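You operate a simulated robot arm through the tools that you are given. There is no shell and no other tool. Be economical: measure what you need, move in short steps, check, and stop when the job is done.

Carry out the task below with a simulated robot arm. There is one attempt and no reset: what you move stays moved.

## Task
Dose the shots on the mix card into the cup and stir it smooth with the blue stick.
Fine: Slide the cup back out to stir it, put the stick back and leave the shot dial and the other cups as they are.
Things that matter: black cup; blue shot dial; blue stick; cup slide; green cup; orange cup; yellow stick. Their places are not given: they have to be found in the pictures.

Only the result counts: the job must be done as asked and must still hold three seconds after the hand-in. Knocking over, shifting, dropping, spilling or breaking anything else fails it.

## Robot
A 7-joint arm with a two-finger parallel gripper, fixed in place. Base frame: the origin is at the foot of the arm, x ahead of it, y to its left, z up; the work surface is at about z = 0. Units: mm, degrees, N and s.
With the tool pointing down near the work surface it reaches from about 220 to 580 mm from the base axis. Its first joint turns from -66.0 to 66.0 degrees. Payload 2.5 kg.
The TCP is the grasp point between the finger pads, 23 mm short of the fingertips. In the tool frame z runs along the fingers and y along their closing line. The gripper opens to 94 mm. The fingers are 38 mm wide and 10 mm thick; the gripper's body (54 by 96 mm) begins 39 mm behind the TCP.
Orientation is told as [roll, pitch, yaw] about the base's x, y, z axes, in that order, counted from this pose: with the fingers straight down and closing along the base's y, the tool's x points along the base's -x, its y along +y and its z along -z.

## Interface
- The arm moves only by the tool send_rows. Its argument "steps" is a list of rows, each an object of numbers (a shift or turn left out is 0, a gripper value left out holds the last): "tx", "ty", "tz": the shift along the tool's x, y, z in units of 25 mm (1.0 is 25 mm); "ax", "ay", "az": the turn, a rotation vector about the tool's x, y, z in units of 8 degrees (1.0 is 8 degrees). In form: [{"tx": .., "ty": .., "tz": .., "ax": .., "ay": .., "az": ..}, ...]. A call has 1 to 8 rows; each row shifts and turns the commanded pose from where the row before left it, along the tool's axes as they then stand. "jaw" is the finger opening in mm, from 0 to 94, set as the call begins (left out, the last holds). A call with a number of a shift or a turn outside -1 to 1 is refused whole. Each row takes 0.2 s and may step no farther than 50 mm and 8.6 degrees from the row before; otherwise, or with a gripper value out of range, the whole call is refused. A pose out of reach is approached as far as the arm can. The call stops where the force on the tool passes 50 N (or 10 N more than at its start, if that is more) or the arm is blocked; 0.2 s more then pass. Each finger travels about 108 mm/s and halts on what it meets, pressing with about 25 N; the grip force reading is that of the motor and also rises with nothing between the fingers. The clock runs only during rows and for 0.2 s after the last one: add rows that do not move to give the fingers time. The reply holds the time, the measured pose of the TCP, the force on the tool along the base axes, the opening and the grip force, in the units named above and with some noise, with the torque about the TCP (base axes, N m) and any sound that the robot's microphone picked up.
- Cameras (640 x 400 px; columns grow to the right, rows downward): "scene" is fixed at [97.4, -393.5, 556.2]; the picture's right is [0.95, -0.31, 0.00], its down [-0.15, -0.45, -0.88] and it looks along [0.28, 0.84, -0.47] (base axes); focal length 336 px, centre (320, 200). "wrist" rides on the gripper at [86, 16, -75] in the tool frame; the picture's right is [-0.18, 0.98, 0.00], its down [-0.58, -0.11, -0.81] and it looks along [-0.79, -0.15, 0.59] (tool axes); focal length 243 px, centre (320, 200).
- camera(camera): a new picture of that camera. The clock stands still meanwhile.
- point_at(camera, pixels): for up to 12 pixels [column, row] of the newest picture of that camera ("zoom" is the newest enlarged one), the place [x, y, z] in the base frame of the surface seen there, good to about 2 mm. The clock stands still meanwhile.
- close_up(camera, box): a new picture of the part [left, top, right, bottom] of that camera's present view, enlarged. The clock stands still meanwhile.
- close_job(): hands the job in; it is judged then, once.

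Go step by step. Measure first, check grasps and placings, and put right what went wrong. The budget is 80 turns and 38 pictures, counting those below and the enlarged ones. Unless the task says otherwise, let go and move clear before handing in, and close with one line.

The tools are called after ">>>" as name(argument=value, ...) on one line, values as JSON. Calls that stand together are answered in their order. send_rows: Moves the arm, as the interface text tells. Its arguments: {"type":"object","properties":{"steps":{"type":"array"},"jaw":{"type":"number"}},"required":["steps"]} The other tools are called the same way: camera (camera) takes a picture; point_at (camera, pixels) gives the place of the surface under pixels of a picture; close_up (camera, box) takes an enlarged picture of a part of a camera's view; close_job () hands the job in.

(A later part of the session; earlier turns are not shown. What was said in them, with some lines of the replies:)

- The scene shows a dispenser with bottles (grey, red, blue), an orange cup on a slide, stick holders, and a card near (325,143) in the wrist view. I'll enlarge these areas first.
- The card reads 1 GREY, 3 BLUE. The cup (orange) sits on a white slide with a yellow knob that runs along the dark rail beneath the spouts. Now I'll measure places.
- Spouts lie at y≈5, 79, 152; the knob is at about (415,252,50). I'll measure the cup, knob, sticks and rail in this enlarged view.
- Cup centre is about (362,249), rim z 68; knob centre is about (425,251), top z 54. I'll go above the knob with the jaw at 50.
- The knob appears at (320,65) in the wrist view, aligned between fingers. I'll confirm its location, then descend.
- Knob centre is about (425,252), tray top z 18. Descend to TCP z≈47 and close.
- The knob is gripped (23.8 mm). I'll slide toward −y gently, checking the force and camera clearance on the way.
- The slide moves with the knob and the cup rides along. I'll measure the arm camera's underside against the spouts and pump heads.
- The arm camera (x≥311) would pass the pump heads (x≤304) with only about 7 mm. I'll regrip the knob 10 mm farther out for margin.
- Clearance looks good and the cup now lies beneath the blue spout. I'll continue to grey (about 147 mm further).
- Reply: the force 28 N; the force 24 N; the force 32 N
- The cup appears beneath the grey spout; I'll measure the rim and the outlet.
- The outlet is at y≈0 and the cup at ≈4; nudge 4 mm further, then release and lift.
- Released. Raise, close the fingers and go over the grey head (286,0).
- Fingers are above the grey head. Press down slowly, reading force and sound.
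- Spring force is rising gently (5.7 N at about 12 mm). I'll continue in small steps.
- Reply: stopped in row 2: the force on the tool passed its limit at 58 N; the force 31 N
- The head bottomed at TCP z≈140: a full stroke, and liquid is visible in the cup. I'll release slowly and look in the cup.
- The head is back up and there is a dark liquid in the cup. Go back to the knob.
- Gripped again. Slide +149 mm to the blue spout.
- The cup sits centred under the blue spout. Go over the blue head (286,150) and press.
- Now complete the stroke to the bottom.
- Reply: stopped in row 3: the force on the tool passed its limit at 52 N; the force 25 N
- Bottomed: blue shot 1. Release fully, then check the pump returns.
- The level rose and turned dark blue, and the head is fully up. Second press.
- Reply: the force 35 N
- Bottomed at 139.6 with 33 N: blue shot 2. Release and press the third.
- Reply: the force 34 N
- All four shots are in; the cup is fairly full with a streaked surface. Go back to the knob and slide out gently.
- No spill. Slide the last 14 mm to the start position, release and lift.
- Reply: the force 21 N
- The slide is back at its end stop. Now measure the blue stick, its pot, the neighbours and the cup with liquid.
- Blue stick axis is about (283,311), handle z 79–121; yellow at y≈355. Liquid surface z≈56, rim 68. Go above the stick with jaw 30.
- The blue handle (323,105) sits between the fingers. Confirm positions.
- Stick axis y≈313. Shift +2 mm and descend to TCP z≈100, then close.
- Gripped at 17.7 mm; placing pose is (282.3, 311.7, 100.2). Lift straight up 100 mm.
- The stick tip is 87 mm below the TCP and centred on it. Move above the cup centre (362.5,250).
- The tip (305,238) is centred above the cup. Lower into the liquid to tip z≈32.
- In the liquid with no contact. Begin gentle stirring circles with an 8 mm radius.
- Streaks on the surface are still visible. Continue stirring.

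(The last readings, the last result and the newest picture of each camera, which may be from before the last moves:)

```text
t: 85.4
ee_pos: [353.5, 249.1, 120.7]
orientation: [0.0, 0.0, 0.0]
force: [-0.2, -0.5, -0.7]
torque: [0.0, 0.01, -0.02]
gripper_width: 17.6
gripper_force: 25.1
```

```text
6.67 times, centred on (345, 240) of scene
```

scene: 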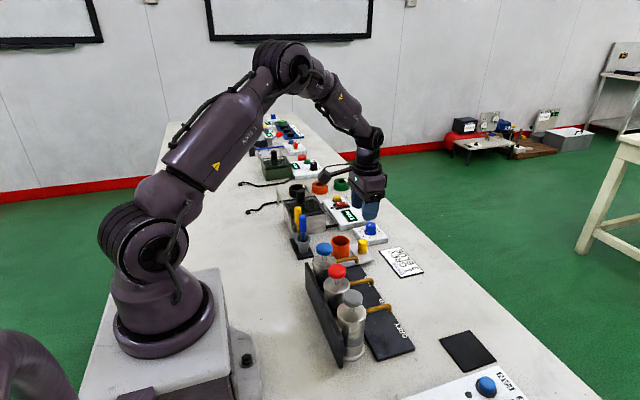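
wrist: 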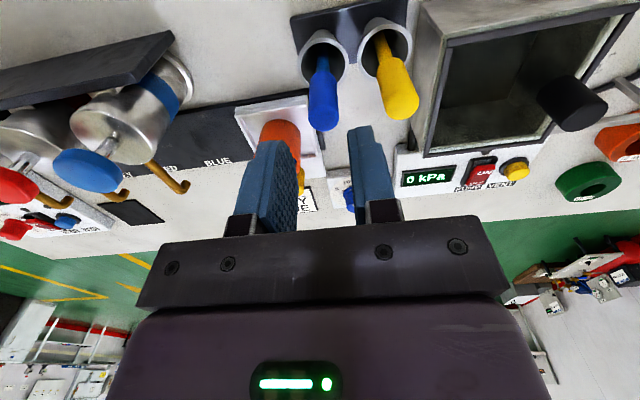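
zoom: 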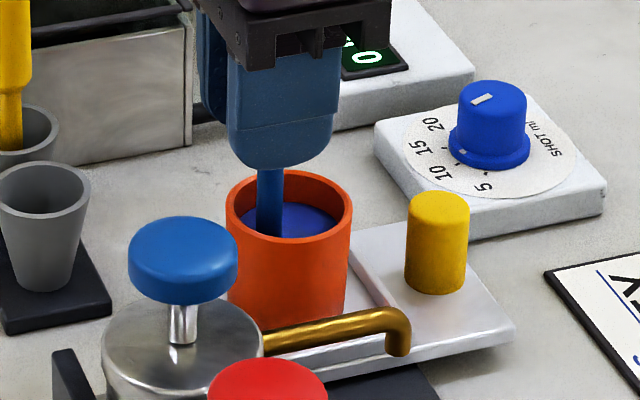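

The surface is now uniform with no streaks. Two more circles for certainty, then centre and lift slowly.

>>> send_rows(steps=[{"tx": -0.094, "ty": 0.226}, {"tx": -0.226, "ty": 0.094}, {"tx": -0.226, "ty": -0.094}, {"tx": -0.094, "ty": -0.226}, {"tx": 0.094, "ty": -0.226}, {"tx": 0.226, "ty": -0.094}, {"tx": 0.226, "ty": 0.094}, {"tx": 0.094, "ty": 0.226}])

>>> send_rows(steps=[{"tx": -0.094, "ty": 0.226}, {"tx": -0.226, "ty": 0.094}, {"tx": -0.226, "ty": -0.094}, {"tx": -0.094, "ty": -0.226}, {"tx": 0.094, "ty": -0.226}, {"tx": 0.226, "ty": -0.094}, {"tx": 0.226, "ty": 0.094}, {"tx": 0.094, "ty": 0.226}])

>>> send_rows(steps=[{"tx": -0.16}, {"tx": -0.16}, {"tz": -0.2}, {"tz": -0.3}, {"tz": -0.3}, {"tz": -0.3}, {"tz": -0.2}, {}])

>>> send_rows(steps=[{}, {}, {}, {"tz": -0.3}, {"tz": -0.5}, {"tz": -0.6}, {"tz": -0.5}, {}])

>>> close_up(camera="scene", box=[290, 170, 400, 280])

```text
t: 87.2
ee_pos: [353.3, 249.1, 120.6]
orientation: [0.1, 0.0, 0.0]
force: [-0.8, 0.2, 0.4]
torque: [0.01, 0.0, -0.02]
gripper_width: 18.1
gripper_force: 25.3
```

```text
t: 89.0
ee_pos: [353.6, 250.2, 120.1]
orientation: [0.0, 0.0, 0.0]
force: [0.2, 0.3, 0.2]
torque: [-0.03, 0.0, -0.01]
gripper_width: 17.7
gripper_force: 24.8
```

```text
t: 90.8
ee_pos: [362.4, 249.7, 153.5]
orientation: [0.0, 0.0, 0.1]
force: [0.1, 0.3, -0.4]
torque: [-0.02, -0.01, 0.0]
gripper_width: 17.9
gripper_force: 25.2
```

```text
t: 92.6
ee_pos: [360.6, 249.9, 200.4]
orientation: [0.0, 0.0, 0.2]
force: [0.2, -0.5, -0.4]
torque: [0.01, 0.01, 0.03]
gripper_width: 17.9
gripper_force: 25.2
```

```text
3.64 times, centred on (345, 225) of scene
```

zoom: 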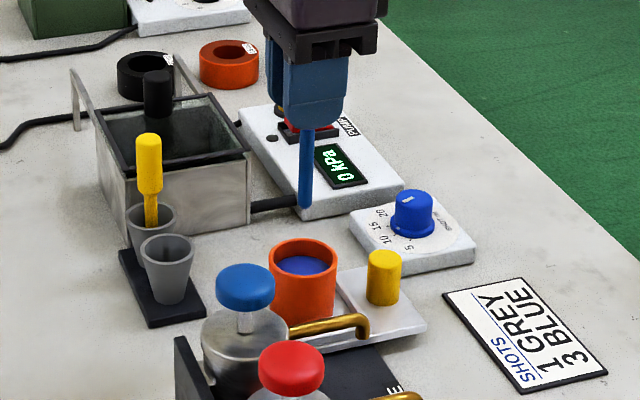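

The liquid is smooth. Carry the stick back above its pot.

>>> send_rows(steps=[{"tx": 0.25, "ty": 0.2}, {"tx": 0.5, "ty": 0.4}, {"tx": 0.6, "ty": 0.47}, {"tx": 0.6, "ty": 0.47}, {"tx": 0.6, "ty": 0.47}, {"tx": 0.4, "ty": 0.3}, {"tx": 0.24, "ty": 0.19}, {}])

>>> send_rows(steps=[{"tz": 0.6}, {"tz": 0.6}, {"tz": 0.4}, {}])

>>> close_up(camera="scene", box=[270, 170, 350, 260])

```text
t: 94.4
ee_pos: [283.0, 312.7, 201.0]
orientation: [0.1, -0.1, 0.0]
force: [0.5, -0.3, -0.1]
torque: [0.01, -0.03, -0.01]
gripper_width: 17.6
gripper_force: 25.3
```

```text
t: 95.4
ee_pos: [281.7, 312.1, 159.9]
orientation: [0.1, 0.0, 0.0]
force: [0.3, 0.2, -0.4]
torque: [0.02, 0.01, 0.01]
gripper_width: 17.7
gripper_force: 24.4
```

```text
4.44 times, centred on (310, 215) of scene
```

zoom: 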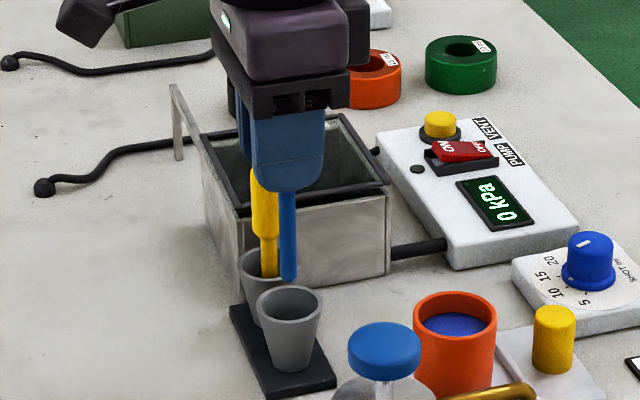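

The tip is centred over the pot. Lower to the placing height.

>>> send_rows(steps=[{"tz": 0.5}, {"tz": 0.5}, {"tz": 0.5}, {"tz": 0.4}, {"tz": 0.3}, {"tz": 0.14}, {}])

>>> send_rows(jaw=30, steps=[{}, {}, {}])

>>> send_rows(steps=[{"tz": -0.3}, {"tz": -0.5}, {"tz": -0.7}, {"tz": -1}, {"tz": -1}, {"tz": -1}, {"tz": -1}, {"tz": -0.5}])

>>> camera(camera="scene")

>>> close_up(camera="scene", box=[270, 170, 400, 290])

```text
t: 97.0
ee_pos: [283.0, 312.3, 101.7]
orientation: [0.0, 0.0, 0.0]
force: [0.3, -0.2, -0.5]
torque: [0.02, 0.04, 0.01]
gripper_width: 17.9
gripper_force: 25.5
```

```text
t: 97.8
ee_pos: [282.4, 312.6, 102.6]
orientation: [0.0, -0.1, 0.0]
force: [-0.1, -0.7, 0.1]
torque: [0.0, 0.01, -0.03]
gripper_width: 30.1
gripper_force: 0.1
```

```text
t: 99.6
ee_pos: [281.8, 312.2, 252.2]
orientation: [0.0, 0.1, 0.0]
force: [0.1, 0.3, -0.8]
torque: [-0.03, 0.0, 0.0]
gripper_width: 29.7
gripper_force: 0.0
```

```text
7 pictures are left
```

scene: 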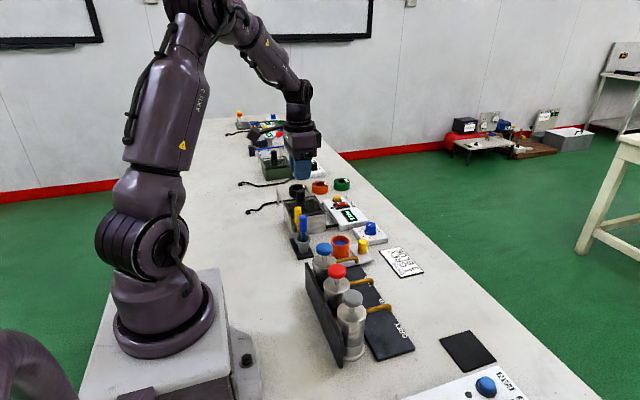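

```text
3.33 times, centred on (335, 230) of scene
```

zoom: 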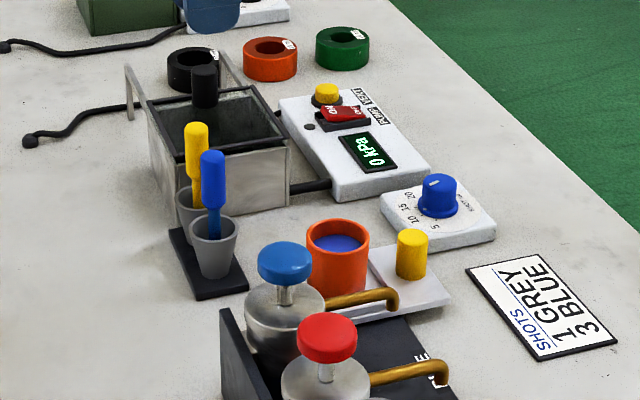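

The stick stands in its pot again, the cup is out with a uniform mix, and nothing else has moved, so I'm handing the job in.

>>> close_job()

```text
The job is handed in.
```

I dosed the orange cup with 1 grey and 3 blue shots and slid it back out. I stirred it with the blue stick until the surface showed no streaks. The stick is back in its pot, and the last picture shows no spills, with the dial and the other cups as they were.
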